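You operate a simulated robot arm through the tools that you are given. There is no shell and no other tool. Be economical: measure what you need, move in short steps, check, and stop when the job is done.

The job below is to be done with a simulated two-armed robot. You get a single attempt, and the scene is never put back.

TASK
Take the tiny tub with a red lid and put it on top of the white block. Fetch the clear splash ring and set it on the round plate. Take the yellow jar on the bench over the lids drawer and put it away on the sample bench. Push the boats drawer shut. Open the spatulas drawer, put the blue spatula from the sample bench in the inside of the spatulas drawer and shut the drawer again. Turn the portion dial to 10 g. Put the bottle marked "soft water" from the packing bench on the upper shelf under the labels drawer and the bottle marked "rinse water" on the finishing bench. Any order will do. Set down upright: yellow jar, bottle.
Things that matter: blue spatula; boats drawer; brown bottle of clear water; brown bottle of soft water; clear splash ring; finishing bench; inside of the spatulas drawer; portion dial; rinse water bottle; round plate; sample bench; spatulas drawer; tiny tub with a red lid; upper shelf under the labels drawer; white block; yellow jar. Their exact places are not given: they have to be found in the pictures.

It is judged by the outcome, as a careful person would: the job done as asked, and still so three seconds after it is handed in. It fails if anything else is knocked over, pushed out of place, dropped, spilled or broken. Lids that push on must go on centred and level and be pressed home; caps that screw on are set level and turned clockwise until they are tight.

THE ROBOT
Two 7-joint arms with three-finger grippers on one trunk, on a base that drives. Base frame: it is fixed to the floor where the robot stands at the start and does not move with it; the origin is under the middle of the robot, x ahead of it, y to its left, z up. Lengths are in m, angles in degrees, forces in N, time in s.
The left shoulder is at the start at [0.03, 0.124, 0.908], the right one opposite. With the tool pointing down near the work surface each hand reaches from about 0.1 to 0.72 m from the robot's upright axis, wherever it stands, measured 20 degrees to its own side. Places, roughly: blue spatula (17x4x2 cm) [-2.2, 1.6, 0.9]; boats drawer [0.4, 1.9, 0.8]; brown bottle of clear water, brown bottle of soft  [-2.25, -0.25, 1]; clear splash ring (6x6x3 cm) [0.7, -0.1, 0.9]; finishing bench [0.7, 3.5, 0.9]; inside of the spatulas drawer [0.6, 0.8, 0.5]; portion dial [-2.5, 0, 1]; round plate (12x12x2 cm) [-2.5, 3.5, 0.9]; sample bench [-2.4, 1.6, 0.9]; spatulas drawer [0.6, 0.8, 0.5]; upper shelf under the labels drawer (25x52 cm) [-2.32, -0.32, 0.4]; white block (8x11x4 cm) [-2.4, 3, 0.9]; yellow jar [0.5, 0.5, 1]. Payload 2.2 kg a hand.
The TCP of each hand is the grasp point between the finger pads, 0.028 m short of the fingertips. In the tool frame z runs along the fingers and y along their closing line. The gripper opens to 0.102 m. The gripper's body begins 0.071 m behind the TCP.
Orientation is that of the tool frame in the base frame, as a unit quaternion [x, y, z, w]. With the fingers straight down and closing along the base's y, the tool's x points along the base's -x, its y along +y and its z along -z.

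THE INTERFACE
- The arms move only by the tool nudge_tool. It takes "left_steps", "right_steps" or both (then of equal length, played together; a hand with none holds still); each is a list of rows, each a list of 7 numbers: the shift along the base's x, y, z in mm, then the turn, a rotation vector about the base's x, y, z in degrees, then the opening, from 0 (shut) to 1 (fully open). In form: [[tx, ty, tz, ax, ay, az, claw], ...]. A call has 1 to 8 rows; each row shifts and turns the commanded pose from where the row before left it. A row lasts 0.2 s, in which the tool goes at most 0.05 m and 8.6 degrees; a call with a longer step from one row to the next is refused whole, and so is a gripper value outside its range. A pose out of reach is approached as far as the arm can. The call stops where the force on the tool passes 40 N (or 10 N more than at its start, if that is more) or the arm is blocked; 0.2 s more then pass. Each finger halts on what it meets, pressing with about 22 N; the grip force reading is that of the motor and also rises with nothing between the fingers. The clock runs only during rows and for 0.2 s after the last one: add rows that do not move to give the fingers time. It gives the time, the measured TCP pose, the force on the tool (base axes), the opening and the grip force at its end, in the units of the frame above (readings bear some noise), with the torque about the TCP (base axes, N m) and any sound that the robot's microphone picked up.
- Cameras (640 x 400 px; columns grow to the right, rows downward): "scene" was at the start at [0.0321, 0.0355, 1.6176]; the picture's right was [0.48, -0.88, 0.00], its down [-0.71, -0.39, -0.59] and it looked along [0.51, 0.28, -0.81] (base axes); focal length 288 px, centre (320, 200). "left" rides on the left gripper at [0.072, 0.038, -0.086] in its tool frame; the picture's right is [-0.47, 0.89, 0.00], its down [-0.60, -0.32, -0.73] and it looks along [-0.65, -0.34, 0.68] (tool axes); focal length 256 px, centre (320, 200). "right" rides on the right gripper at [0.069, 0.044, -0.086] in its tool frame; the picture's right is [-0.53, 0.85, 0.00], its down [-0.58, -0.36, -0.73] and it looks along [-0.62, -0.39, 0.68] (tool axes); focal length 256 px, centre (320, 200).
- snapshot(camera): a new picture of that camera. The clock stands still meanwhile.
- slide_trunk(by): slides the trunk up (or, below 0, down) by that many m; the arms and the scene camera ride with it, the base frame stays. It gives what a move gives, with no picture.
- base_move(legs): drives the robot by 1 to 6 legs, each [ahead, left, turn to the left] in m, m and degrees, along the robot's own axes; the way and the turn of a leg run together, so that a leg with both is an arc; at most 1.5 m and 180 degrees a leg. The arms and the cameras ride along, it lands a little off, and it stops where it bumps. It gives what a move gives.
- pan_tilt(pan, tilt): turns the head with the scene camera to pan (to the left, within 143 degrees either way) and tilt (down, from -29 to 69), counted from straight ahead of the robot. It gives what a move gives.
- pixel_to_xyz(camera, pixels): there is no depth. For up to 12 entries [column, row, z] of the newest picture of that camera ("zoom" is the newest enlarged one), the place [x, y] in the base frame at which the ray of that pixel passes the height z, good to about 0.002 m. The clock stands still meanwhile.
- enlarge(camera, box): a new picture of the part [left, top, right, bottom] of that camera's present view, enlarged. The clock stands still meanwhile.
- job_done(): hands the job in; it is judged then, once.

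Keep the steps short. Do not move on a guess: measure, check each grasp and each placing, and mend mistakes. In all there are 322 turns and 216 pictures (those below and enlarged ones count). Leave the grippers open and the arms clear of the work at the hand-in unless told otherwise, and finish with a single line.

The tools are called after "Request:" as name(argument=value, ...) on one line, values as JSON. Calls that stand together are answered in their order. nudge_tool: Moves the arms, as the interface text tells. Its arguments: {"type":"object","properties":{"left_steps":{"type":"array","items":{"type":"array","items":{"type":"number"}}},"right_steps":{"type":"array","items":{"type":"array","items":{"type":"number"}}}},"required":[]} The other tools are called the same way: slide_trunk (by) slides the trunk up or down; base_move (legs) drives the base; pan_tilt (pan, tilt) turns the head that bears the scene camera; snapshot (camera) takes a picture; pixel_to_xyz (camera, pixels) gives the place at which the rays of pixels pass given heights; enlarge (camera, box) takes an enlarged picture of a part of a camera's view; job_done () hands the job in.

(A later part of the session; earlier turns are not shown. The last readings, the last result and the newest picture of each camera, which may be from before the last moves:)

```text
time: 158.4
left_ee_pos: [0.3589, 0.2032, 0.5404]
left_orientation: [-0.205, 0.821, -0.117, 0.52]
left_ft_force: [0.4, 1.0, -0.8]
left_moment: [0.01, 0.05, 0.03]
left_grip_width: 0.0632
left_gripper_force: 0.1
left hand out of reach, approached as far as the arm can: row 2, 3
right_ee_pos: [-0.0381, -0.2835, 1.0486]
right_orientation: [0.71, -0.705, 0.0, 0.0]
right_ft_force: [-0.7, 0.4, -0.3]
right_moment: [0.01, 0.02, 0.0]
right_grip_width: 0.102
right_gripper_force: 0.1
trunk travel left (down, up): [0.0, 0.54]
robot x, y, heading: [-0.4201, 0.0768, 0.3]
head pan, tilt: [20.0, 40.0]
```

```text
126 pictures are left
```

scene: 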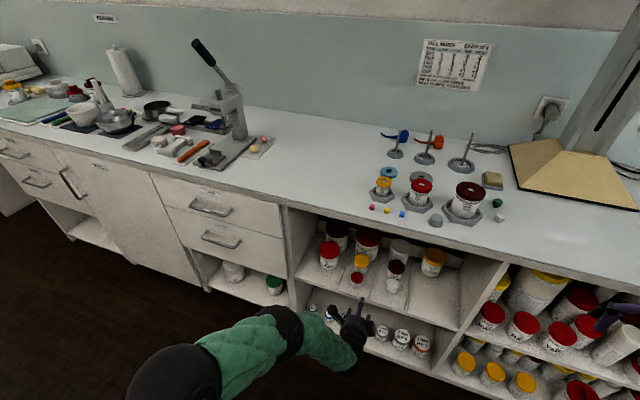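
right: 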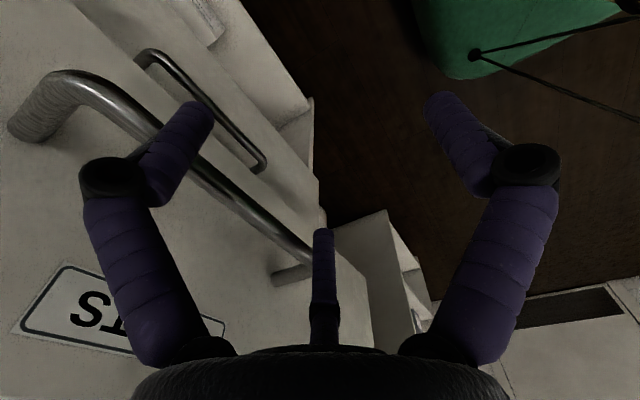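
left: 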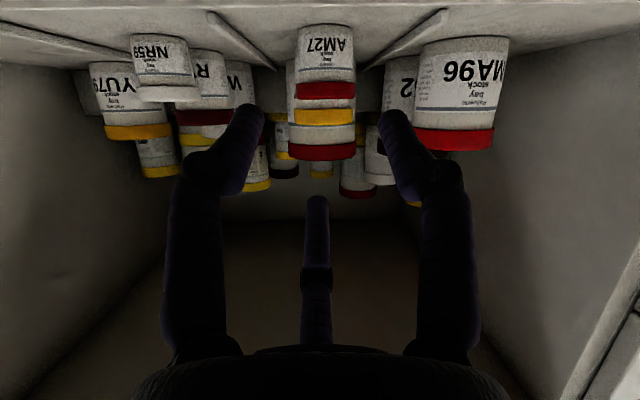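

The tub AM27 is straight ahead at (326,60). I advance along the hand's axis.

Request:
nudge_tool(left_steps=[[30, 2, -15, 0, 0, 0, 0.62], [30, 2, -15, 0, 0, 0, 0.62], [0, 0, 0, 0, 0, 0, 0.62]])

Request:
snapshot(camera="left")

Request:
enlarge(camera="scene", box=[270, 210, 430, 310])

```text
time: 159.2
left_ee_pos: [0.4237, 0.2031, 0.5123]
left_orientation: [-0.208, 0.817, -0.129, 0.521]
left_ft_force: [-0.7, 0.8, 0.8]
left_moment: [-0.01, -0.01, 0.02]
left_grip_width: 0.063
left_gripper_force: 0.1
left hand out of reach, approached as far as the arm can: row 1
right_ee_pos: [-0.038, -0.2833, 1.0491]
right_orientation: [0.71, -0.704, -0.001, 0.0]
right_ft_force: [0.6, 0.5, 0.8]
right_moment: [-0.01, 0.03, 0.02]
right_grip_width: 0.1021
right_gripper_force: 0.1
trunk travel left (down, up): [0.0, 0.54]
robot x, y, heading: [-0.4188, 0.0776, 0.5]
head pan, tilt: [20.0, 40.0]
```

```text
125 pictures are left
```

left: 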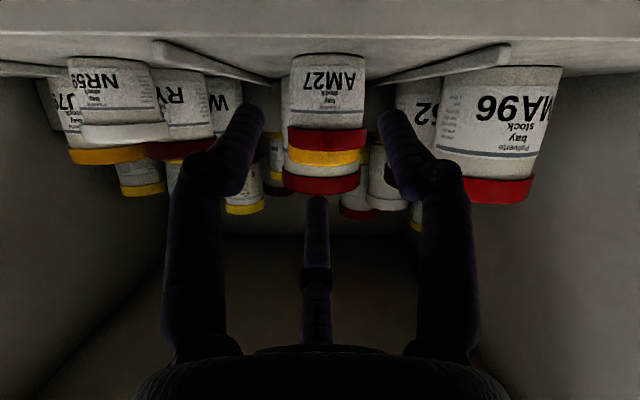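

```text
4.00 times, centred on (350, 260) of scene
```

zoom: 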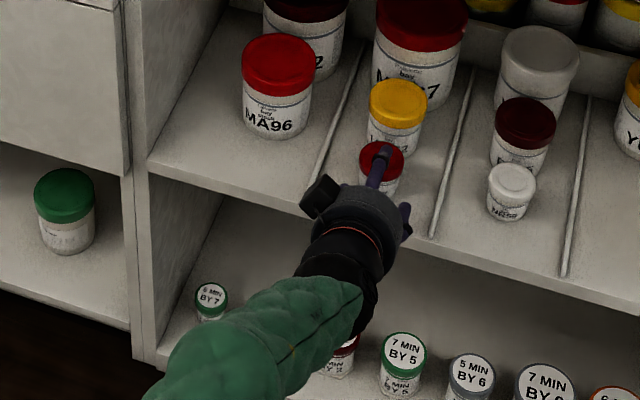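

Lined up; tub is ~6 mm to the left. I advance the rest and close gently.

Request:
nudge_tool(left_steps=[[0, 6, -3, 0, 0, 0, 0.62], [15, 0, -8, 0, 0, 0, 0.62], [15, 0, -8, 0, 0, 0, 0.62], [9, 0, -5, 0, 0, 0, 0.62], [0, 0, 0, 0, 0, 0, 0.62]])

Request:
snapshot(camera="left")

Request:
enlarge(camera="scene", box=[310, 220, 406, 280])

```text
time: 160.4
left_ee_pos: [0.4588, 0.2084, 0.4926]
left_orientation: [-0.207, 0.817, -0.13, 0.522]
left_ft_force: [-0.4, -0.5, 0.4]
left_moment: [0.01, 0.02, 0.02]
left_grip_width: 0.0635
left_gripper_force: 0.0
left hand out of reach, approached as far as the arm can: row 4
right_ee_pos: [-0.0376, -0.2825, 1.0486]
right_orientation: [0.709, -0.705, 0.0, 0.001]
right_ft_force: [0.0, -0.3, 0.0]
right_moment: [-0.03, 0.01, 0.02]
right_grip_width: 0.1019
right_gripper_force: 0.0
trunk travel left (down, up): [0.0, 0.54]
robot x, y, heading: [-0.4218, 0.0736, 0.4]
head pan, tilt: [20.0, 40.0]
```

```text
123 pictures are left
```

left: 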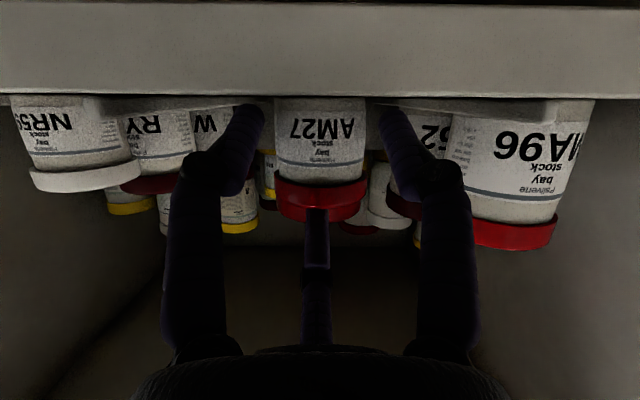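

```text
6.67 times, centred on (358, 250) of scene
```

zoom: 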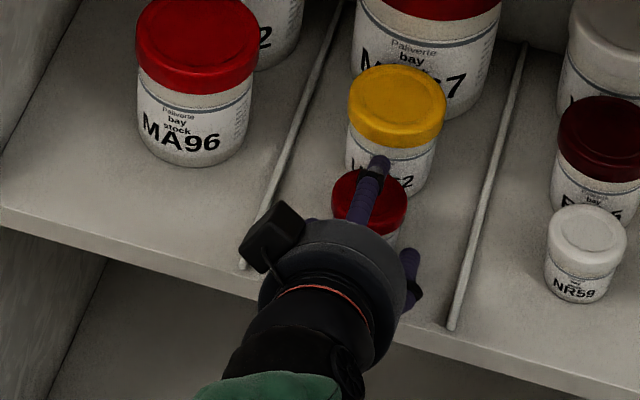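

The upper jaw is over the lid and the lower jaws are at its sides. I close.

Request:
nudge_tool(left_steps=[[0, 0, 0, 0, 0, 0, 0.5], [0, 0, 0, 0, 0, 0, 0.4], [0, 0, 0, 0, 0, 0, 0.3], [0, 0, 0, 0, 0, 0, 0.3], [0, 0, 0, 0, 0, 0, 0.3]])

Request:
snapshot(camera="left")

Request:
enlarge(camera="scene", box=[310, 220, 406, 280])

```text
time: 161.6
left_ee_pos: [0.4592, 0.2085, 0.4922]
left_orientation: [-0.208, 0.817, -0.13, 0.522]
left_ft_force: [-0.9, 0.0, 1.1]
left_moment: [-0.03, 0.01, 0.0]
left_grip_width: 0.0496
left_gripper_force: 22.0
right_ee_pos: [-0.038, -0.2825, 1.0476]
right_orientation: [0.71, -0.705, -0.001, 0.001]
right_ft_force: [1.1, 0.1, 0.2]
right_moment: [0.02, -0.01, -0.03]
right_grip_width: 0.102
right_gripper_force: 0.2
trunk travel left (down, up): [0.0, 0.54]
robot x, y, heading: [-0.4248, 0.0786, 0.4]
head pan, tilt: [20.0, 40.0]
```

```text
121 pictures are left
```

left: 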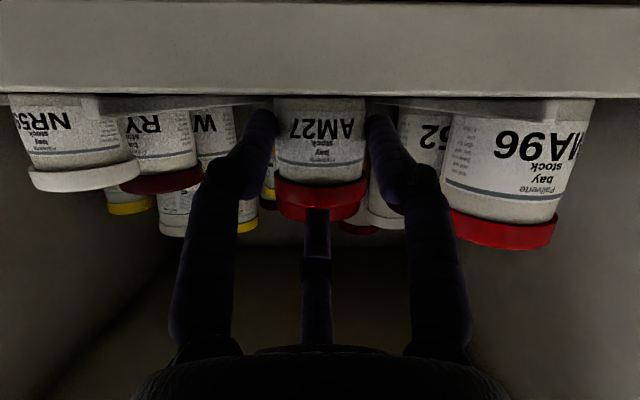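

```text
6.67 times, centred on (358, 250) of scene
```

zoom: 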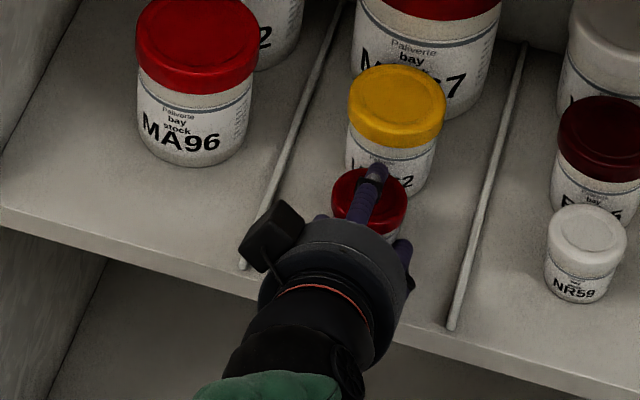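

Grip stopped at 49.6 mm with 22 N. I lift 15 mm and check.

Request:
nudge_tool(left_steps=[[0, 0, 5, 0, 0, 0, 0.3], [0, 0, 10, 0, 0, 0, 0.3], [0, 0, 0, 0, 0, 0, 0.3]])

Request:
snapshot(camera="left")

```text
time: 162.4
left_ee_pos: [0.4593, 0.2097, 0.5086]
left_orientation: [-0.208, 0.817, -0.131, 0.522]
left_ft_force: [-0.3, -0.2, -0.6]
left_moment: [0.03, 0.04, -0.03]
left_grip_width: 0.0494
left_gripper_force: 22.4
right_ee_pos: [-0.0377, -0.2836, 1.0479]
right_orientation: [0.71, -0.704, -0.001, 0.001]
right_ft_force: [-0.6, 0.7, 0.1]
right_moment: [0.06, -0.02, 0.05]
right_grip_width: 0.1022
right_gripper_force: 0.0
trunk travel left (down, up): [0.0, 0.54]
robot x, y, heading: [-0.42, 0.0809, 0.5]
head pan, tilt: [20.0, 40.0]
```

```text
119 pictures are left
```

left: 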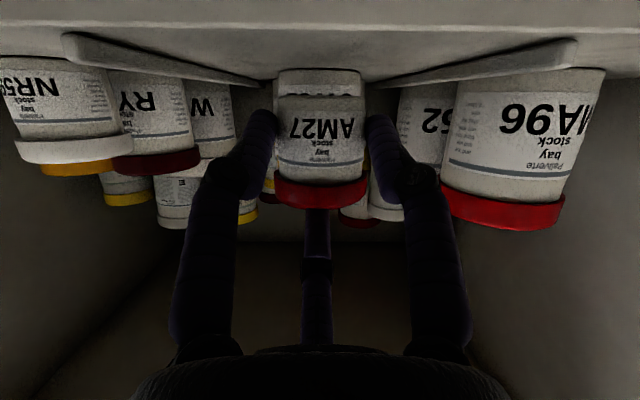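

It comes up with the hand, slightly tilted. I raise it a bit more and withdraw it from the bay.

Request:
nudge_tool(left_steps=[[-5, 0, 15, 0, 0, 0, 0.3], [-25, 0, 10, 0, 0, 0, 0.3], [-35, 0, 0, 0, 0, 0, 0.3], [-40, 0, 0, 0, 0, 0, 0.3], [0, 0, 0, 0, 0, 0, 0.3]])

Request:
base_move(legs=[[-0.5, 0, 0]])

Request:
slide_trunk(by=0.15)

Request:
snapshot(camera="left")

Request:
snapshot(camera="scene")

```text
time: 163.6
left_ee_pos: [0.3629, 0.1998, 0.537]
left_orientation: [-0.204, 0.821, -0.119, 0.521]
left_ft_force: [-0.3, 0.6, -0.8]
left_moment: [0.0, -0.02, -0.02]
left_grip_width: 0.0493
left_gripper_force: 22.4
left hand out of reach, approached as far as the arm can: row 3, 4
right_ee_pos: [-0.0378, -0.2827, 1.0488]
right_orientation: [0.709, -0.705, 0.0, 0.001]
right_ft_force: [0.2, 0.1, 0.1]
right_moment: [0.0, 0.01, 0.0]
right_grip_width: 0.102
right_gripper_force: 0.0
trunk travel left (down, up): [0.0, 0.54]
robot x, y, heading: [-0.416, 0.08, 0.5]
head pan, tilt: [20.0, 40.0]
```

```text
time: 166.6
left_ee_pos: [-0.134, 0.1945, 0.5395]
left_orientation: [-0.203, 0.821, -0.121, 0.519]
left_ft_force: [-0.2, 0.1, -0.2]
left_moment: [0.0, 0.01, 0.01]
left_grip_width: 0.0495
left_gripper_force: 22.2
right_ee_pos: [-0.537, -0.2867, 1.0493]
right_orientation: [0.709, -0.706, 0.0, 0.001]
right_ft_force: [0.0, 0.6, 1.0]
right_moment: [-0.01, 0.02, -0.01]
right_grip_width: 0.1018
right_gripper_force: 0.0
trunk travel left (down, up): [0.0, 0.54]
robot x, y, heading: [-0.916, 0.0794, 0.3]
head pan, tilt: [20.0, 40.0]
```

```text
time: 168.3
left_ee_pos: [-0.1351, 0.1948, 0.6879]
left_orientation: [-0.203, 0.822, -0.12, 0.519]
left_ft_force: [0.7, -0.7, -1.2]
left_moment: [0.01, 0.01, -0.02]
left_grip_width: 0.0489
left_gripper_force: 21.8
right_ee_pos: [-0.5375, -0.2864, 1.1989]
right_orientation: [0.708, -0.706, 0.0, 0.003]
right_ft_force: [0.6, -0.7, -0.5]
right_moment: [-0.02, 0.0, -0.01]
right_grip_width: 0.1016
right_gripper_force: 0.0
trunk travel left (down, up): [-0.15, 0.39]
robot x, y, heading: [-0.9188, 0.0743, 0.4]
head pan, tilt: [20.0, 40.0]
```

```text
118 pictures are left
```

left: 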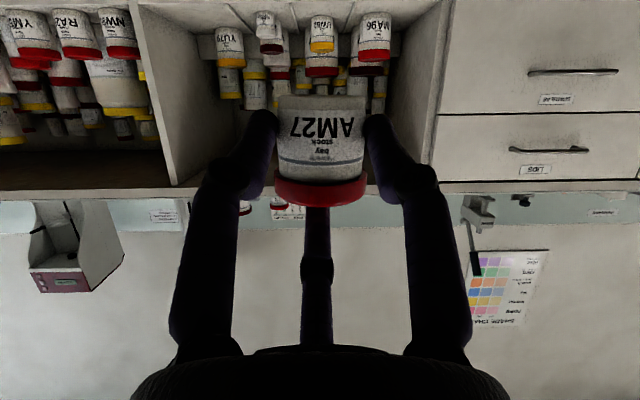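

```text
117 pictures are left
```

scene: 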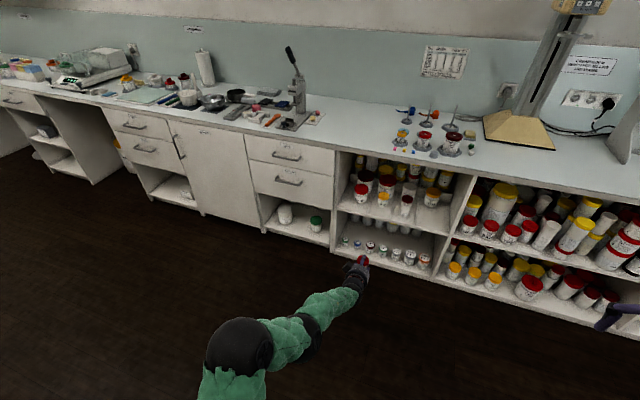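

Tub AM27 is held. I raise the hand to carrying height and check its tilt from the scene camera.

Request:
nudge_tool(left_steps=[[0, 0, 45, 0, 0, 0, 0.3], [0, 0, 45, 0, 0, 0, 0.3], [0, 0, 45, 0, 0, 0, 0.3], [0, 0, 45, 0, 0, 0, 0.3], [0, 0, 45, 0, 0, 0, 0.3], [0, 0, 45, 0, 0, 0, 0.3], [0, 0, 45, 0, 0, 0, 0.3], [0, 0, 45, 0, 0, 0, 0.3]])

Request:
enlarge(camera="scene", box=[280, 160, 440, 260])

```text
time: 170.1
left_ee_pos: [-0.1337, 0.1933, 1.0487]
left_orientation: [-0.201, 0.822, -0.12, 0.519]
left_ft_force: [-1.3, -0.2, -0.7]
left_moment: [0.0, -0.07, 0.04]
left_grip_width: 0.0488
left_gripper_force: 22.0
right_ee_pos: [-0.5384, -0.2861, 1.1994]
right_orientation: [0.708, -0.706, -0.001, 0.001]
right_ft_force: [-0.5, -0.9, 0.9]
right_moment: [-0.03, -0.03, -0.01]
right_grip_width: 0.1022
right_gripper_force: 0.0
trunk travel left (down, up): [-0.15, 0.39]
robot x, y, heading: [-0.9154, 0.0772, 0.1]
head pan, tilt: [20.0, 40.0]
```

```text
4.00 times, centred on (360, 210) of scene
```

zoom: 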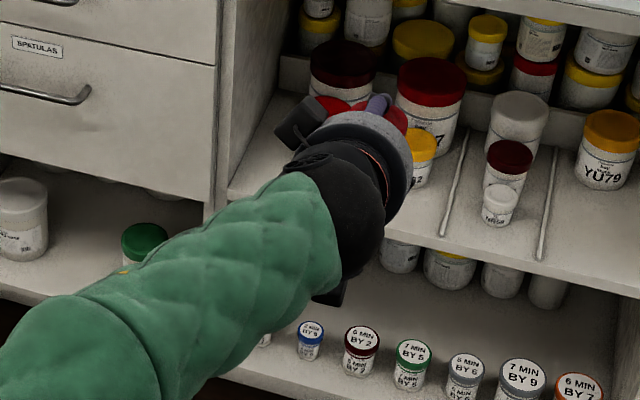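

I turn round and drive to the bulk bench, staying clear of it.

Request:
base_move(legs=[[0, 0, 179.5], [0, -1.5, 0], [0, -1.5, 0]])

Request:
pan_tilt(pan=5, tilt=40)

Request:
snapshot(camera="scene")

Request:
snapshot(camera="left")

```text
time: 191.9
left_ee_pos: [-1.3884, 3.0734, 1.0497]
left_orientation: [0.832, 0.152, -0.511, -0.152]
left_ft_force: [0.1, -0.5, 0.5]
left_moment: [-0.03, -0.01, 0.01]
left_grip_width: 0.0464
left_gripper_force: 21.7
right_ee_pos: [-0.9303, 3.5014, 1.1991]
right_orientation: [0.748, 0.664, 0.001, 0.0]
right_ft_force: [-0.9, 0.4, 0.0]
right_moment: [-0.03, 0.04, -0.02]
right_grip_width: 0.1021
right_gripper_force: 0.1
trunk travel left (down, up): [-0.15, 0.39]
robot x, y, heading: [-0.5946, 3.0926, 172.9]
head pan, tilt: [20.0, 40.0]
```

```text
time: 192.6
left_ee_pos: [-1.3886, 3.0734, 1.0499]
left_orientation: [0.833, 0.151, -0.511, -0.152]
left_ft_force: [-0.3, -0.2, -0.5]
left_moment: [-0.01, -0.02, 0.02]
left_grip_width: 0.0463
left_gripper_force: 21.4
right_ee_pos: [-0.9299, 3.501, 1.198]
right_orientation: [0.747, 0.664, 0.001, 0.0]
right_ft_force: [0.4, 1.0, -0.1]
right_moment: [0.02, -0.04, -0.03]
right_grip_width: 0.1019
right_gripper_force: 0.0
trunk travel left (down, up): [-0.15, 0.39]
robot x, y, heading: [-0.5979, 3.0974, 173.0]
head pan, tilt: [5.0, 40.0]
```

```text
115 pictures are left
```

scene: 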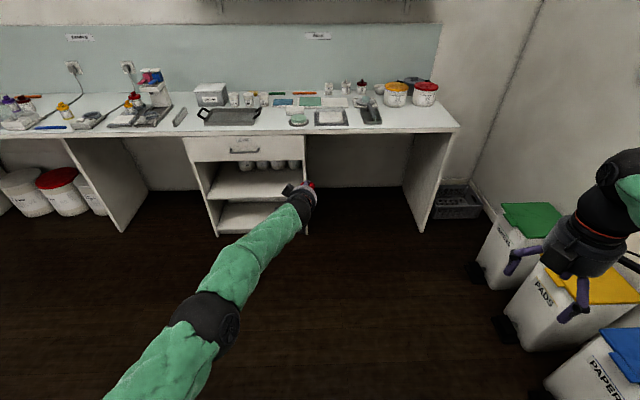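

```text
114 pictures are left
```

left: 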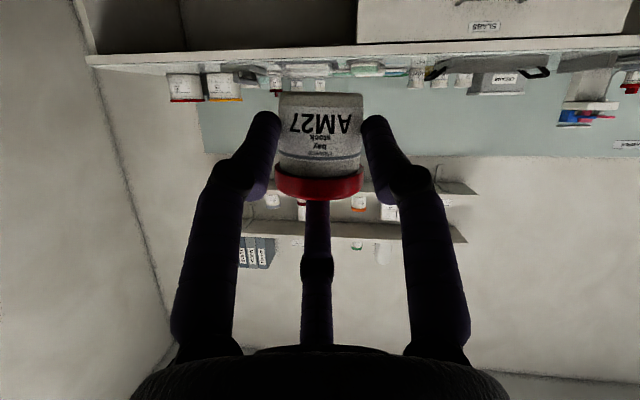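

The tub is still held. I straighten the heading and drive ahead toward the block.

Request:
base_move(legs=[[0, 0, 7], [0.72, 0, 0]])

Request:
pan_tilt(pan=5, tilt=45)

Request:
snapshot(camera="scene")

Request:
enlarge(camera="scene", box=[220, 100, 412, 220])

```text
time: 197.1
left_ee_pos: [-2.0936, 2.9881, 1.0487]
left_orientation: [0.823, 0.198, -0.519, -0.123]
left_ft_force: [-0.6, 0.5, 0.3]
left_moment: [0.0, -0.02, 0.03]
left_grip_width: 0.0309
left_gripper_force: 0.1
right_ee_pos: [-1.6832, 3.4636, 1.1985]
right_orientation: [0.711, 0.704, 0.001, 0.002]
right_ft_force: [0.6, 0.5, -1.0]
right_moment: [0.0, -0.04, 0.01]
right_grip_width: 0.1022
right_gripper_force: 0.1
trunk travel left (down, up): [-0.15, 0.39]
robot x, y, heading: [-1.3072, 3.0981, 179.2]
head pan, tilt: [5.0, 40.0]
```

```text
time: 197.8
left_ee_pos: [-2.0939, 2.9886, 1.0491]
left_orientation: [0.822, 0.197, -0.519, -0.123]
left_ft_force: [0.6, -0.9, 0.3]
left_moment: [0.01, 0.01, 0.02]
left_grip_width: 0.0307
left_gripper_force: 0.1
right_ee_pos: [-1.6826, 3.4634, 1.1984]
right_orientation: [0.711, 0.703, -0.001, 0.0]
right_ft_force: [-0.2, -0.1, 0.6]
right_moment: [-0.03, 0.02, 0.02]
right_grip_width: 0.1021
right_gripper_force: 0.2
trunk travel left (down, up): [-0.15, 0.39]
robot x, y, heading: [-1.3057, 3.0965, 179.2]
head pan, tilt: [5.0, 45.0]
```

```text
113 pictures are left
```

scene: 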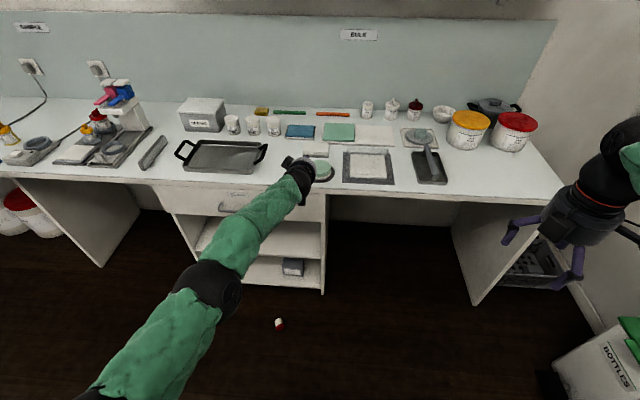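

```text
3.33 times, centred on (316, 160) of scene
```

zoom: 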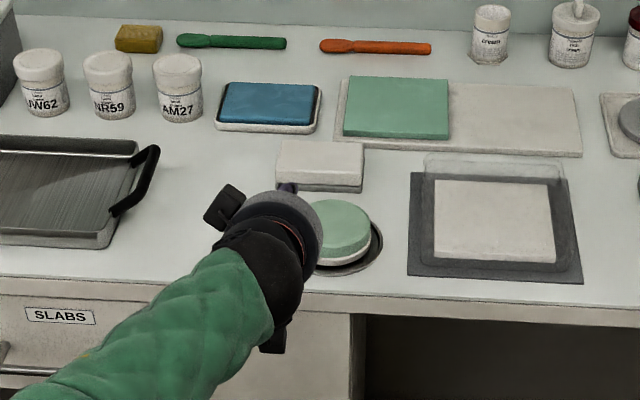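

The tub slipped out of the jaws (opening now 30.7 mm, no grip force) and lies on the floor at (278,324), red lid still on. I must mend that: first look at it closely.

Request:
enlarge(camera="scene", box=[246, 304, 310, 344])

Request:
pixel_to_xyz(camera="scene", pixels=[[278, 324, 0.02], [277, 318, 0.02], [280, 329, 0.02]])

```text
10.00 times, centred on (278, 324) of scene
```

zoom: 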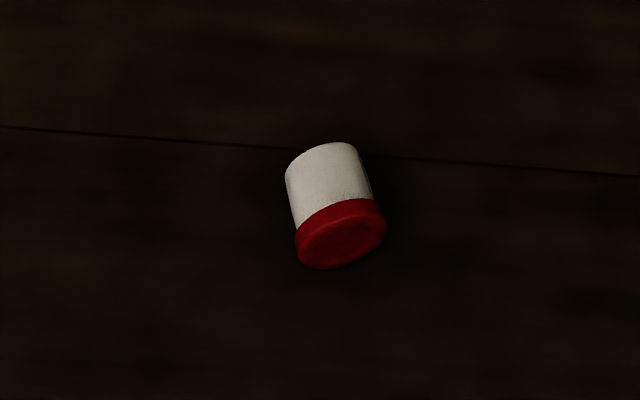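

```text
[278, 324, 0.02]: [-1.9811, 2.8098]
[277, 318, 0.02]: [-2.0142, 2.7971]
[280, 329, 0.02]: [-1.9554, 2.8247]
```

I plan to fetch it with the right hand (already pointing down). First I check the robot's own base footprint by looking straight down, so I won't run over the tub.

Request:
pan_tilt(pan=0, tilt=69)

Request:
snapshot(camera="scene")

Request:
pixel_to_xyz(camera="scene", pixels=[[320, 300, 0.3], [320, 350, 0.3], [320, 399, 0.3], [320, 399, 0.1], [320, 340, 0.1]])

```text
time: 198.6
left_ee_pos: [-2.0928, 2.9885, 1.0498]
left_orientation: [0.823, 0.197, -0.519, -0.123]
left_ft_force: [0.4, 0.4, 0.6]
left_moment: [0.02, 0.0, 0.02]
left_grip_width: 0.0307
left_gripper_force: 0.0
right_ee_pos: [-1.6831, 3.4645, 1.199]
right_orientation: [0.71, 0.704, 0.0, 0.001]
right_ft_force: [0.2, 0.2, -0.2]
right_moment: [-0.01, 0.01, 0.0]
right_grip_width: 0.1021
right_gripper_force: 0.2
trunk travel left (down, up): [-0.15, 0.39]
robot x, y, heading: [-1.3062, 3.0958, 179.3]
head pan, tilt: [0.0, 68.8]
```

```text
110 pictures are left
```

scene: 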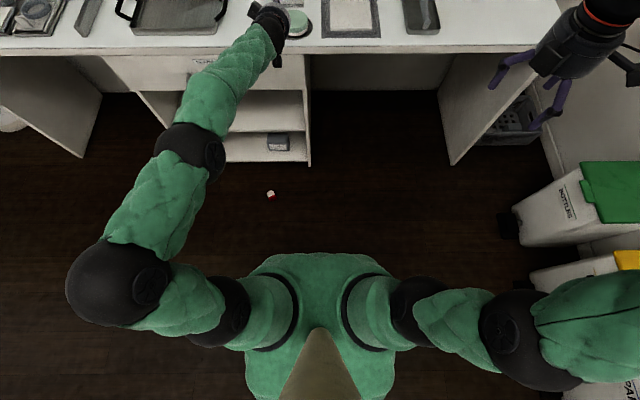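

```text
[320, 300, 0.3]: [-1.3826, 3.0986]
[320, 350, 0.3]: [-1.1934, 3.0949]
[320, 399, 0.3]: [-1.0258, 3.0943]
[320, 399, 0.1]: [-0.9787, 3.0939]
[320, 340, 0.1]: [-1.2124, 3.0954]
```

The tub is seen at (270,194) and my base front ends near x≈-1.57 now. While clear, I turn the left hand back to vertical and pull it in.

Request:
nudge_tool(left_steps=[[15, 0, 15, -1.66, -7.02, -2.66, 1], [15, 0, 15, -1.66, -7.02, -2.66, 1], [25, 0, 10, -1.66, -7.02, -2.66, 1], [25, 0, 10, -1.66, -7.02, -2.66, 1], [30, 0, 5, -1.66, -7.02, -2.66, 1], [30, 0, 5, -1.66, -7.02, -2.66, 1], [30, 0, 5, -1.66, -7.02, -2.66, 1], [30, 0, 5, -1.66, -7.02, -2.66, 1]])

Request:
nudge_tool(left_steps=[[30, 0, 0, -1.66, -7.02, -2.66, 1], [40, -20, 0, 0, 0, 0, 1], [40, -20, 0, 0, 0, 0, 1], [40, -20, 0, 0, 0, 0, 1], [30, -20, 0, 0, 0, 0, 1], [0, 0, 0, 0, 0, 0, 1]], right_steps=[[0, -20, 0, 0, 0, 0, 1], [0, -20, 0, 0, 0, 0, 1], [0, -20, 0, 0, 0, 0, 1], [0, -20, 0, 0, 0, 0, 1], [0, -20, 0, 0, 0, 0, 1], [0, 0, 0, 0, 0, 0, 1]])

Request:
base_move(legs=[[0.2, 0.4, 0]])

Request:
snapshot(camera="scene")

```text
time: 200.4
left_ee_pos: [-1.893, 2.9896, 1.1211]
left_orientation: [0.998, 0.024, -0.061, -0.016]
left_ft_force: [0.4, -0.4, 0.3]
left_moment: [0.02, -0.02, -0.01]
left_grip_width: 0.102
left_gripper_force: 0.0
right_ee_pos: [-1.6829, 3.465, 1.1986]
right_orientation: [0.711, 0.704, 0.0, 0.001]
right_ft_force: [0.0, 0.4, 0.5]
right_moment: [0.0, -0.03, 0.01]
right_grip_width: 0.1021
right_gripper_force: 0.1
trunk travel left (down, up): [-0.15, 0.39]
robot x, y, heading: [-1.307, 3.0949, 179.2]
head pan, tilt: [0.0, 68.8]
```

```text
time: 201.8
left_ee_pos: [-1.7153, 2.909, 1.1214]
left_orientation: [1.0, 0.001, -0.001, 0.0]
left_ft_force: [0.0, -0.6, -1.1]
left_moment: [0.03, -0.01, 0.0]
left_grip_width: 0.1018
left_gripper_force: 0.0
right_ee_pos: [-1.6808, 3.3636, 1.1981]
right_orientation: [0.711, 0.703, 0.001, 0.0]
right_ft_force: [-0.4, 0.2, -0.3]
right_moment: [-0.01, -0.03, 0.04]
right_grip_width: 0.1019
right_gripper_force: 0.0
trunk travel left (down, up): [-0.15, 0.39]
robot x, y, heading: [-1.3074, 3.0966, 179.2]
head pan, tilt: [0.0, 68.8]
```

```text
time: 204.5
left_ee_pos: [-1.9147, 2.5073, 1.1206]
left_orientation: [1.0, 0.002, -0.001, -0.001]
left_ft_force: [0.3, -0.4, -0.1]
left_moment: [0.03, 0.02, 0.0]
left_grip_width: 0.1021
left_gripper_force: 0.0
right_ee_pos: [-1.8833, 2.962, 1.1982]
right_orientation: [0.71, 0.704, 0.001, 0.0]
right_ft_force: [0.4, -0.7, 0.0]
right_moment: [0.01, -0.02, 0.03]
right_grip_width: 0.1021
right_gripper_force: 0.0
trunk travel left (down, up): [-0.15, 0.39]
robot x, y, heading: [-1.505, 2.6987, 179.4]
head pan, tilt: [0.0, 68.8]
```

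```text
109 pictures are left
```

scene: 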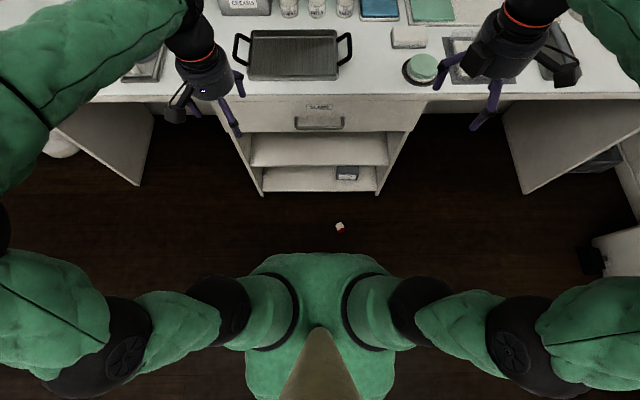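

The tub is at (340,227), ahead of me. I enlarge it and measure pose.

Request:
enlarge(camera="scene", box=[324, 217, 356, 237])

Request:
pixel_to_xyz(camera="zoom", pixels=[[320, 200, 0.024], [280, 90, 0.024], [380, 280, 0.024]])

```text
16.00 times, centred on (340, 227) of scene
```

zoom: 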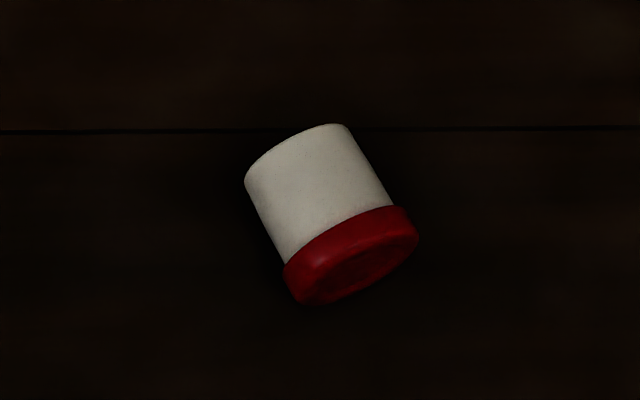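

```text
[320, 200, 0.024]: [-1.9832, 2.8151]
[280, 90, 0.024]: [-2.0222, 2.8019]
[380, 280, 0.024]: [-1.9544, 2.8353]
```

Tub centre [-1.981,2.817], axis pointing 26° from +x (lid toward me). I lower the trunk, turn the right hand +26.7° so one jaw faces the lid, and go above it.

Request:
slide_trunk(by=-0.15)

Request:
nudge_tool(right_steps=[[-24, -36, 0, 0, 0, 6.68, 0.75], [-24, -36, 0, 0, 0, 6.68, 0.75], [-24, -36, 0, 0, 0, 6.68, 0.75], [-26, -37, 0, 0, 0, 6.68, 0.75], [0, 0, -45, 0, 0, 0, 0.75], [0, 0, -45, 0, 0, 0, 0.75], [0, 0, -45, 0, 0, 0, 0.75], [0, 0, -45, 0, 0, 0, 0.75]])

Request:
nudge_tool(right_steps=[[0, 0, -48, 0, 0, 0, 0.75], [0, 0, -48, 0, 0, 0, 0.75], [0, 0, -48, 0, 0, 0, 0.75], [0, 0, -48, 0, 0, 0, 0.75], [0, 0, -48, 0, 0, 0, 0.75], [0, 0, -48, 0, 0, 0, 0.75], [0, 0, -48, 0, 0, 0, 0.75], [0, 0, -48, 0, 0, 0, 0.75]])

Request:
snapshot(camera="right")

Request:
snapshot(camera="scene")

```text
time: 206.3
left_ee_pos: [-1.9151, 2.5074, 0.971]
left_orientation: [1.0, 0.003, -0.001, 0.001]
left_ft_force: [-0.3, 0.0, -0.1]
left_moment: [0.01, -0.02, -0.03]
left_grip_width: 0.1021
left_gripper_force: 0.1
right_ee_pos: [-1.8827, 2.9631, 1.0486]
right_orientation: [0.71, 0.704, 0.001, 0.001]
right_ft_force: [0.1, 0.8, 0.2]
right_moment: [0.02, -0.02, 0.01]
right_grip_width: 0.1021
right_gripper_force: 0.0
trunk travel left (down, up): [0.0, 0.54]
robot x, y, heading: [-1.5083, 2.6943, 179.5]
head pan, tilt: [0.0, 68.8]
```

```text
time: 208.1
left_ee_pos: [-1.9152, 2.508, 0.9711]
left_orientation: [1.0, 0.002, -0.001, 0.001]
left_ft_force: [-1.3, 0.6, 0.0]
left_moment: [0.02, -0.04, -0.01]
left_grip_width: 0.1021
left_gripper_force: 0.1
right_ee_pos: [-1.9815, 2.8175, 0.8676]
right_orientation: [0.528, 0.849, 0.001, 0.0]
right_ft_force: [0.3, 0.0, 0.1]
right_moment: [0.02, -0.03, -0.02]
right_grip_width: 0.0764
right_gripper_force: 0.2
trunk travel left (down, up): [0.0, 0.54]
robot x, y, heading: [-1.5043, 2.6963, 179.6]
head pan, tilt: [0.0, 68.8]
```

```text
time: 209.9
left_ee_pos: [-1.9159, 2.508, 0.9718]
left_orientation: [1.0, 0.002, -0.001, 0.0]
left_ft_force: [-0.2, 0.5, 0.2]
left_moment: [-0.02, -0.01, 0.01]
left_grip_width: 0.1022
left_gripper_force: 0.0
right_ee_pos: [-1.9818, 2.8171, 0.4837]
right_orientation: [0.528, 0.849, 0.0, -0.001]
right_ft_force: [-0.4, -0.2, -0.7]
right_moment: [-0.01, -0.04, 0.03]
right_grip_width: 0.0766
right_gripper_force: 0.0
trunk travel left (down, up): [0.0, 0.54]
robot x, y, heading: [-1.509, 2.6945, 179.4]
head pan, tilt: [0.0, 68.8]
```

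```text
107 pictures are left
```

right: 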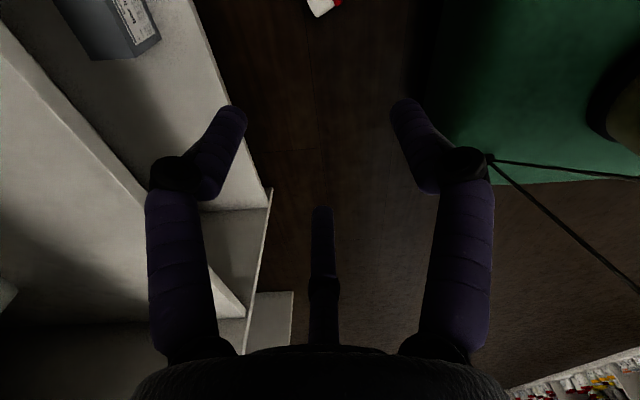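

```text
106 pictures are left
```

scene: 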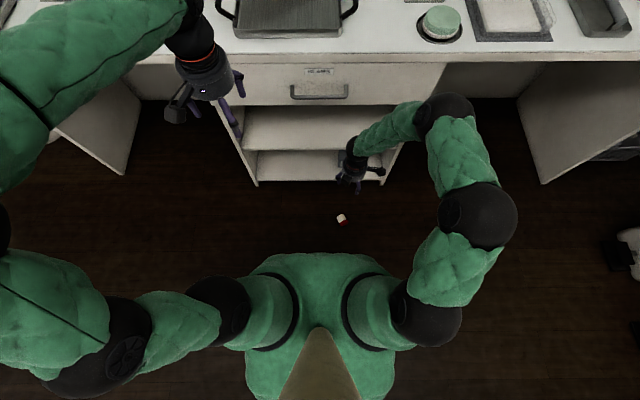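

Reach is good. Down further to z≈0.15.

Request:
nudge_tool(right_steps=[[0, 0, -48, 0, 0, 0, 0.75], [0, 0, -48, 0, 0, 0, 0.75], [0, 0, -48, 0, 0, 0, 0.75], [0, 0, -48, 0, 0, 0, 0.75], [0, 0, -48, 0, 0, 0, 0.75], [0, 0, -48, 0, 0, 0, 0.75], [0, 0, -46, 0, 0, 0, 0.75], [0, 0, 0, 0, 0, 0, 0.75]])

Request:
snapshot(camera="right")

```text
time: 211.7
left_ee_pos: [-1.9143, 2.5074, 0.9713]
left_orientation: [1.0, 0.002, -0.001, 0.0]
left_ft_force: [0.5, 1.3, 0.1]
left_moment: [0.02, 0.05, 0.03]
left_grip_width: 0.1019
left_gripper_force: 0.1
right_ee_pos: [-1.9812, 2.8209, 0.1496]
right_orientation: [0.529, 0.849, 0.001, 0.0]
right_ft_force: [0.0, 0.2, -0.8]
right_moment: [0.02, 0.03, 0.0]
right_grip_width: 0.0765
right_gripper_force: 0.0
trunk travel left (down, up): [0.0, 0.54]
robot x, y, heading: [-1.5015, 2.6991, 179.7]
head pan, tilt: [0.0, 68.8]
```

```text
105 pictures are left
```

right: 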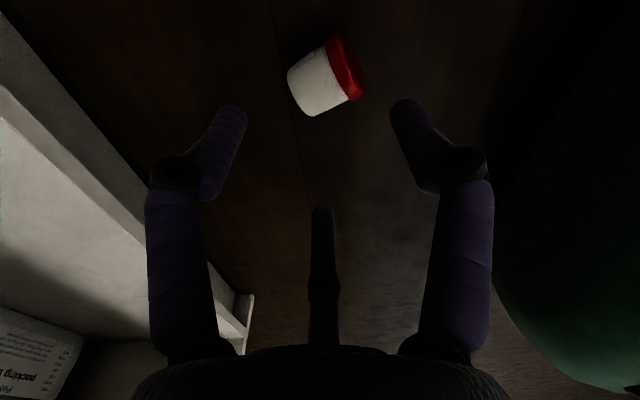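

The tub is almost centred (328,76 vs 320,76). I shift +5 mm x, -2 mm y, and descend to TCP 0.036.

Request:
nudge_tool(right_steps=[[5, -2, -40, 0, 0, 0, 0.75], [0, 0, -40, 0, 0, 0, 0.75], [0, 0, -22, 0, 0, 0, 0.75], [0, 0, -8, 0, 0, 0, 0.75], [0, 0, 0, 0, 0, 0, 0.75]])

Request:
snapshot(camera="right")

```text
time: 212.9
left_ee_pos: [-1.9141, 2.5092, 0.972]
left_orientation: [1.0, 0.001, -0.001, 0.0]
left_ft_force: [-0.7, 0.7, -0.3]
left_moment: [-0.03, 0.02, -0.03]
left_grip_width: 0.1023
left_gripper_force: 0.2
right_ee_pos: [-1.951, 2.8041, 0.1245]
right_orientation: [0.529, 0.849, 0.002, 0.001]
right_ft_force: [0.2, -0.2, 0.2]
right_moment: [0.0, 0.0, 0.03]
right_grip_width: 0.0763
right_gripper_force: 0.0
right hand out of reach, approached as far as the arm can: row 1, 2, 3, 4
trunk travel left (down, up): [0.0, 0.54]
robot x, y, heading: [-1.5049, 2.7013, 179.4]
head pan, tilt: [0.0, 68.8]
```

```text
104 pictures are left
```

right: 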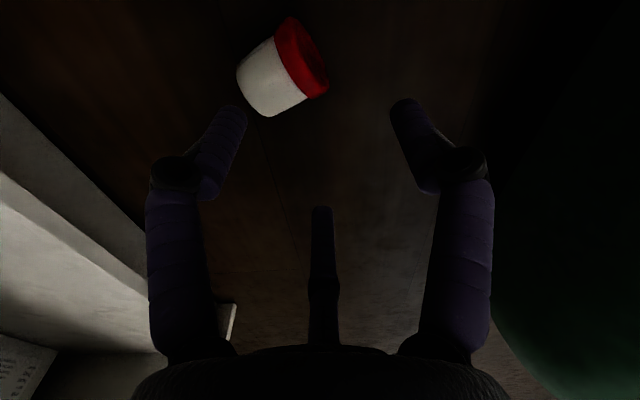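

The arm can't go that low so far out (stopped at z 0.12). I find how far my base extends, using its green edge in the right view at about (490,240), to see how near I may drive.

Request:
pixel_to_xyz(camera="right", pixels=[[495, 200, 0.0], [495, 200, 0.1], [495, 200, 0.2], [490, 270, 0.1], [540, 70, 0.1], [510, 340, 0.1], [283, 75, 0.024]])

Request:
enlarge(camera="right", box=[320, 0, 640, 400])

```text
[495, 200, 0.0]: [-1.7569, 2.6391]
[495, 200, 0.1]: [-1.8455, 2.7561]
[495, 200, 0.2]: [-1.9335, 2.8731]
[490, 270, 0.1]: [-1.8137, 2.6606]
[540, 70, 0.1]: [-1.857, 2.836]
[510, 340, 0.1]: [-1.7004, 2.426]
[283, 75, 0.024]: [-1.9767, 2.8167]
```

```text
1.00 times, centred on (480, 200) of right (not enlarged: the box is as wide or as high as the picture)
```

zoom: 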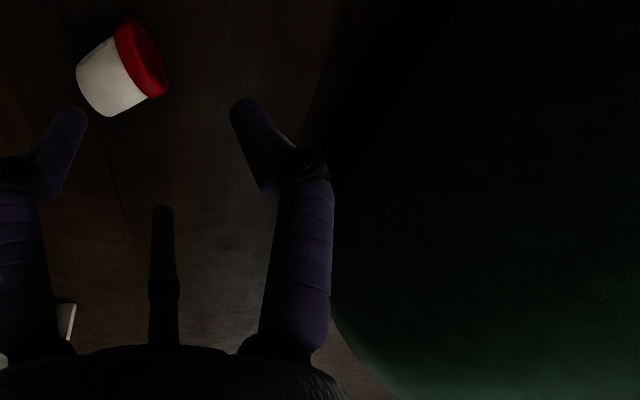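

My base reaches about 0.33 m from its axis, so I should take the tub beside me, near the right shoulder. I raise the right hand, turn 70° left, and shift so that the tub lies at my right front.

Request:
nudge_tool(right_steps=[[0, 0, 48, 0, 0, 0, 0.75], [0, 0, 48, 0, 0, 0, 0.75], [0, 0, 48, 0, 0, 0, 0.75], [0, 0, 48, 0, 0, 0, 0.75], [0, 0, 48, 0, 0, 0, 0.75], [10, 0, 45, 0, 0, 0, 0.75], [10, 0, 45, 0, 0, 0, 0.75], [10, 0, 45, 0, 0, 0, 0.75]])

Request:
base_move(legs=[[0, 0, 70.5]])

Request:
pan_tilt(pan=-65, tilt=65)

Request:
snapshot(camera="scene")

```text
time: 214.7
left_ee_pos: [-1.9156, 2.5087, 0.9705]
left_orientation: [1.0, 0.002, -0.001, 0.001]
left_ft_force: [-0.4, -0.3, 0.0]
left_moment: [0.0, -0.04, 0.04]
left_grip_width: 0.102
left_gripper_force: 0.0
right_ee_pos: [-1.9196, 2.8014, 0.4979]
right_orientation: [0.528, 0.849, 0.002, 0.0]
right_ft_force: [1.1, 0.4, 0.5]
right_moment: [0.01, 0.05, -0.01]
right_grip_width: 0.0768
right_gripper_force: 0.1
trunk travel left (down, up): [0.0, 0.54]
robot x, y, heading: [-1.5101, 2.6993, 179.6]
head pan, tilt: [0.0, 68.8]
```

```text
time: 218.1
left_ee_pos: [-1.4675, 2.2495, 0.971]
left_orientation: [0.817, 0.576, -0.002, 0.0]
left_ft_force: [0.4, -0.3, -0.2]
left_moment: [0.05, -0.02, 0.04]
left_grip_width: 0.102
left_gripper_force: 0.0
right_ee_pos: [-1.7453, 2.3441, 0.4971]
right_orientation: [-0.056, 0.998, 0.001, 0.0]
right_ft_force: [0.2, 0.0, 0.4]
right_moment: [0.04, -0.03, -0.04]
right_grip_width: 0.0764
right_gripper_force: 0.0
trunk travel left (down, up): [0.0, 0.54]
robot x, y, heading: [-1.507, 2.6992, -110.4]
head pan, tilt: [0.0, 68.8]
```

```text
time: 219.5
left_ee_pos: [-1.4679, 2.2494, 0.9705]
left_orientation: [0.817, 0.576, 0.0, 0.0]
left_ft_force: [-0.1, 0.0, 0.2]
left_moment: [0.01, -0.01, -0.01]
left_grip_width: 0.102
left_gripper_force: 0.1
right_ee_pos: [-1.745, 2.3443, 0.4963]
right_orientation: [-0.056, 0.998, 0.001, 0.001]
right_ft_force: [-0.6, -0.4, -0.2]
right_moment: [-0.04, -0.02, 0.02]
right_grip_width: 0.0766
right_gripper_force: 0.0
trunk travel left (down, up): [0.0, 0.54]
robot x, y, heading: [-1.5075, 2.6977, -110.4]
head pan, tilt: [-65.0, 65.0]
```

```text
102 pictures are left
```

scene: 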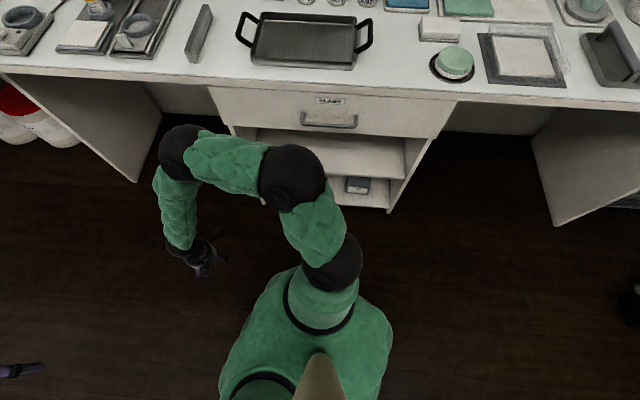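

The tub is hidden behind my right arm. I make the small planned shift, then swing the right hand out of the view line to above the tub with its camera.

Request:
base_move(legs=[[-0.08, -0.11, 0]])

Request:
nudge_tool(right_steps=[[-10, 45, 0, 0, 0, -8.5, 0.75], [-10, 45, 0, 0, 0, -8.5, 0.75], [-10, 45, 0, 0, 0, -8.5, 0.75], [-10, 45, 0, 0, 0, -8.5, 0.75], [-15, 45, 0, 0, 0, -8.5, 0.75], [-15, 45, 0, 0, 0, -8.5, 0.75], [-15, 45, 0, 0, 0, -8.5, 0.75], [-15, 40, 0, 0, 0, -8.5, 0.75]])

Request:
snapshot(camera="right")

Request:
snapshot(camera="scene")

```text
time: 220.8
left_ee_pos: [-1.5442, 2.3614, 0.971]
left_orientation: [0.818, 0.576, -0.001, 0.001]
left_ft_force: [-0.4, -0.1, 0.8]
left_moment: [0.01, -0.02, 0.0]
left_grip_width: 0.1017
left_gripper_force: 0.1
right_ee_pos: [-1.8214, 2.4561, 0.4965]
right_orientation: [-0.056, 0.998, 0.001, -0.001]
right_ft_force: [0.0, 0.2, 0.3]
right_moment: [-0.01, -0.04, -0.02]
right_grip_width: 0.0766
right_gripper_force: 0.1
trunk travel left (down, up): [0.0, 0.54]
robot x, y, heading: [-1.5847, 2.8056, -110.3]
head pan, tilt: [-65.0, 65.0]
```

```text
time: 222.6
left_ee_pos: [-1.5434, 2.3616, 0.9717]
left_orientation: [0.818, 0.575, -0.001, 0.0]
left_ft_force: [-0.7, -0.3, 0.0]
left_moment: [0.02, 0.01, -0.01]
left_grip_width: 0.1019
left_gripper_force: 0.0
right_ee_pos: [-1.9202, 2.8114, 0.497]
right_orientation: [0.513, 0.858, 0.0, 0.001]
right_ft_force: [-0.2, 0.1, 0.5]
right_moment: [-0.02, 0.0, 0.03]
right_grip_width: 0.0763
right_gripper_force: 0.0
trunk travel left (down, up): [0.0, 0.54]
robot x, y, heading: [-1.5806, 2.8093, -110.3]
head pan, tilt: [-65.0, 65.0]
```

```text
101 pictures are left
```

right: 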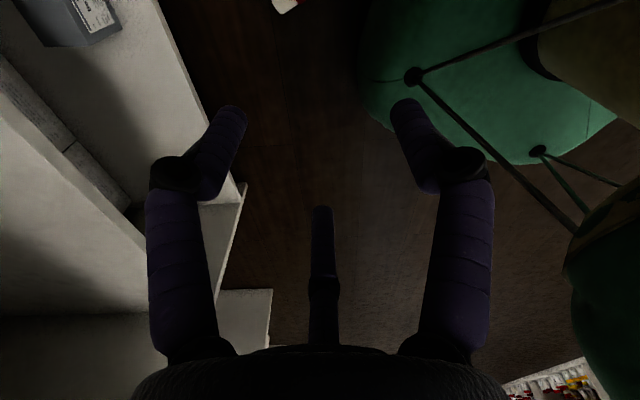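

```text
100 pictures are left
```

scene: 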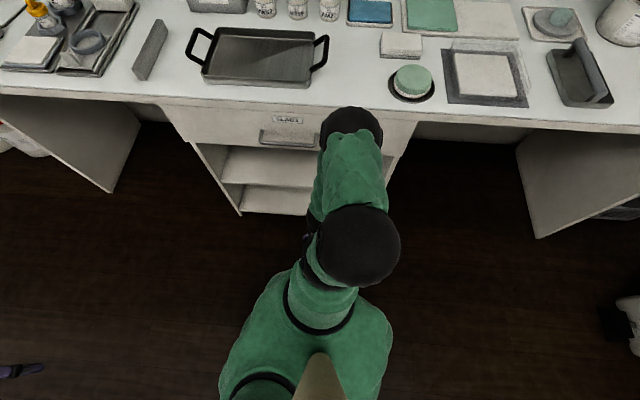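

The tub peeks in at the top (285,3). I move over it and descend to 0.15.

Request:
nudge_tool(right_steps=[[-29, 3, -30, 0, 0, 0, 0.75], [-28, 3, -38, 0, 0, 0, 0.75], [0, 0, -47, 0, 0, 0, 0.75], [0, 0, -47, 0, 0, 0, 0.75], [0, 0, -47, 0, 0, 0, 0.75], [0, 0, -47, 0, 0, 0, 0.75], [0, 0, -47, 0, 0, 0, 0.75], [0, 0, -44, 0, 0, 0, 0.75]])

Request:
snapshot(camera="right")

```text
time: 224.4
left_ee_pos: [-1.5442, 2.3619, 0.9706]
left_orientation: [0.818, 0.576, 0.0, 0.0]
left_ft_force: [-0.3, -0.5, 0.4]
left_moment: [-0.03, 0.0, 0.03]
left_grip_width: 0.1021
left_gripper_force: 0.0
right_ee_pos: [-1.9804, 2.819, 0.1506]
right_orientation: [0.512, 0.859, 0.0, 0.0]
right_ft_force: [-0.8, 0.1, 0.3]
right_moment: [-0.01, -0.04, -0.02]
right_grip_width: 0.0765
right_gripper_force: 0.1
trunk travel left (down, up): [0.0, 0.54]
robot x, y, heading: [-1.5852, 2.8118, -110.4]
head pan, tilt: [-65.0, 65.0]
```

```text
99 pictures are left
```

right: 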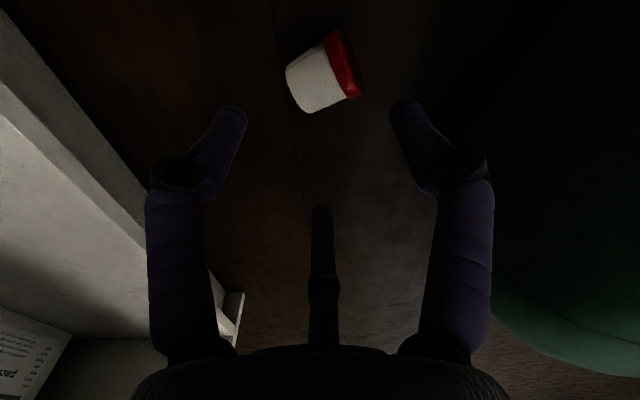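

Centred within ~4 mm. I correct and descend.

Request:
nudge_tool(right_steps=[[4, -2, -35, 0, 0, 0, 0.75], [0, 0, -35, 0, 0, 0, 0.75], [0, 0, -30, 0, 0, 0, 0.75], [0, 0, -13, 0, 0, 0, 0.75], [0, 0, 0, 0, 0, 0, 0.75]])

Request:
snapshot(camera="right")

```text
time: 225.6
left_ee_pos: [-1.5435, 2.3619, 0.9712]
left_orientation: [0.818, 0.576, -0.001, 0.001]
left_ft_force: [0.5, -0.2, -0.2]
left_moment: [0.0, 0.01, -0.01]
left_grip_width: 0.1021
left_gripper_force: 0.0
right_ee_pos: [-1.9733, 2.8175, 0.0368]
right_orientation: [0.512, 0.859, 0.001, 0.0]
right_ft_force: [-0.6, 0.3, -1.0]
right_moment: [0.02, 0.01, 0.0]
right_grip_width: 0.0765
right_gripper_force: 0.1
trunk travel left (down, up): [0.0, 0.54]
robot x, y, heading: [-1.5847, 2.8098, -110.0]
head pan, tilt: [-65.0, 65.0]
```

```text
98 pictures are left
```

right: 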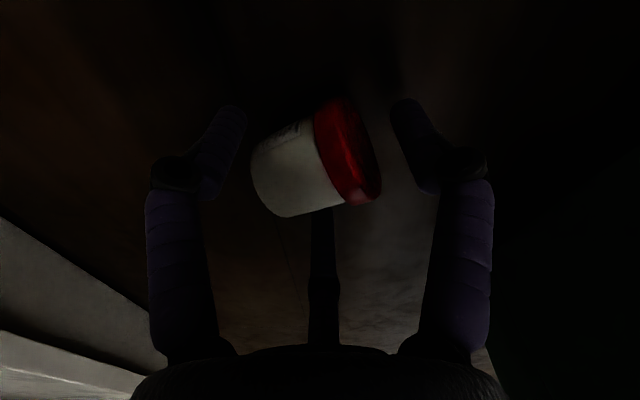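

The tub is between the jaws, lid toward the right-hand jaw. I close.

Request:
nudge_tool(right_steps=[[0, 0, -4, 0, 0, 0, 0.6], [0, 0, 0, 0, 0, 0, 0.5], [0, 0, 0, 0, 0, 0, 0.35], [0, 0, 0, 0, 0, 0, 0.3], [0, 0, 0, 0, 0, 0, 0.3], [0, 0, 0, 0, 0, 0, 0.3]])

Request:
nudge_tool(right_steps=[[0, 0, 10, 0, 0, 0, 0.3], [0, 0, 40, 0, 0, 0, 0.3], [0, 0, 45, 0, 0, 0, 0.3], [0, 0, 0, 0, 0, 0, 0.3]])

Request:
snapshot(camera="right")

```text
time: 227.0
left_ee_pos: [-1.5437, 2.3617, 0.9711]
left_orientation: [0.818, 0.576, 0.0, 0.001]
left_ft_force: [0.3, -0.7, 0.2]
left_moment: [0.01, -0.01, 0.02]
left_grip_width: 0.102
left_gripper_force: 0.2
right_ee_pos: [-1.9735, 2.8165, 0.0323]
right_orientation: [0.512, 0.859, 0.0, 0.001]
right_ft_force: [0.5, 1.2, 1.0]
right_moment: [-0.02, -0.05, 0.01]
right_grip_width: 0.0501
right_gripper_force: 22.2
trunk travel left (down, up): [0.0, 0.54]
robot x, y, heading: [-1.5862, 2.8126, -110.3]
head pan, tilt: [-65.0, 65.0]
```

```text
time: 228.0
left_ee_pos: [-1.544, 2.3617, 0.9711]
left_orientation: [0.818, 0.576, -0.001, 0.002]
left_ft_force: [-0.2, 0.1, 0.4]
left_moment: [-0.01, 0.0, 0.02]
left_grip_width: 0.1023
left_gripper_force: 0.0
right_ee_pos: [-1.9774, 2.8144, 0.1281]
right_orientation: [0.512, 0.859, 0.001, 0.0]
right_ft_force: [-0.4, -0.2, -1.0]
right_moment: [0.01, 0.04, -0.01]
right_grip_width: 0.0499
right_gripper_force: 22.1
trunk travel left (down, up): [0.0, 0.54]
robot x, y, heading: [-1.5797, 2.8119, -110.2]
head pan, tilt: [-65.0, 65.0]
```

```text
97 pictures are left
```

right: 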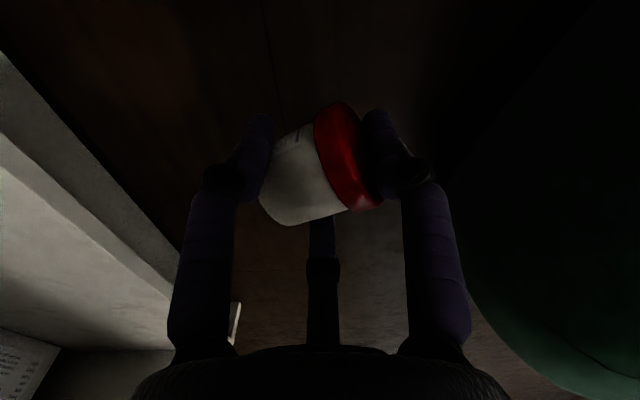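

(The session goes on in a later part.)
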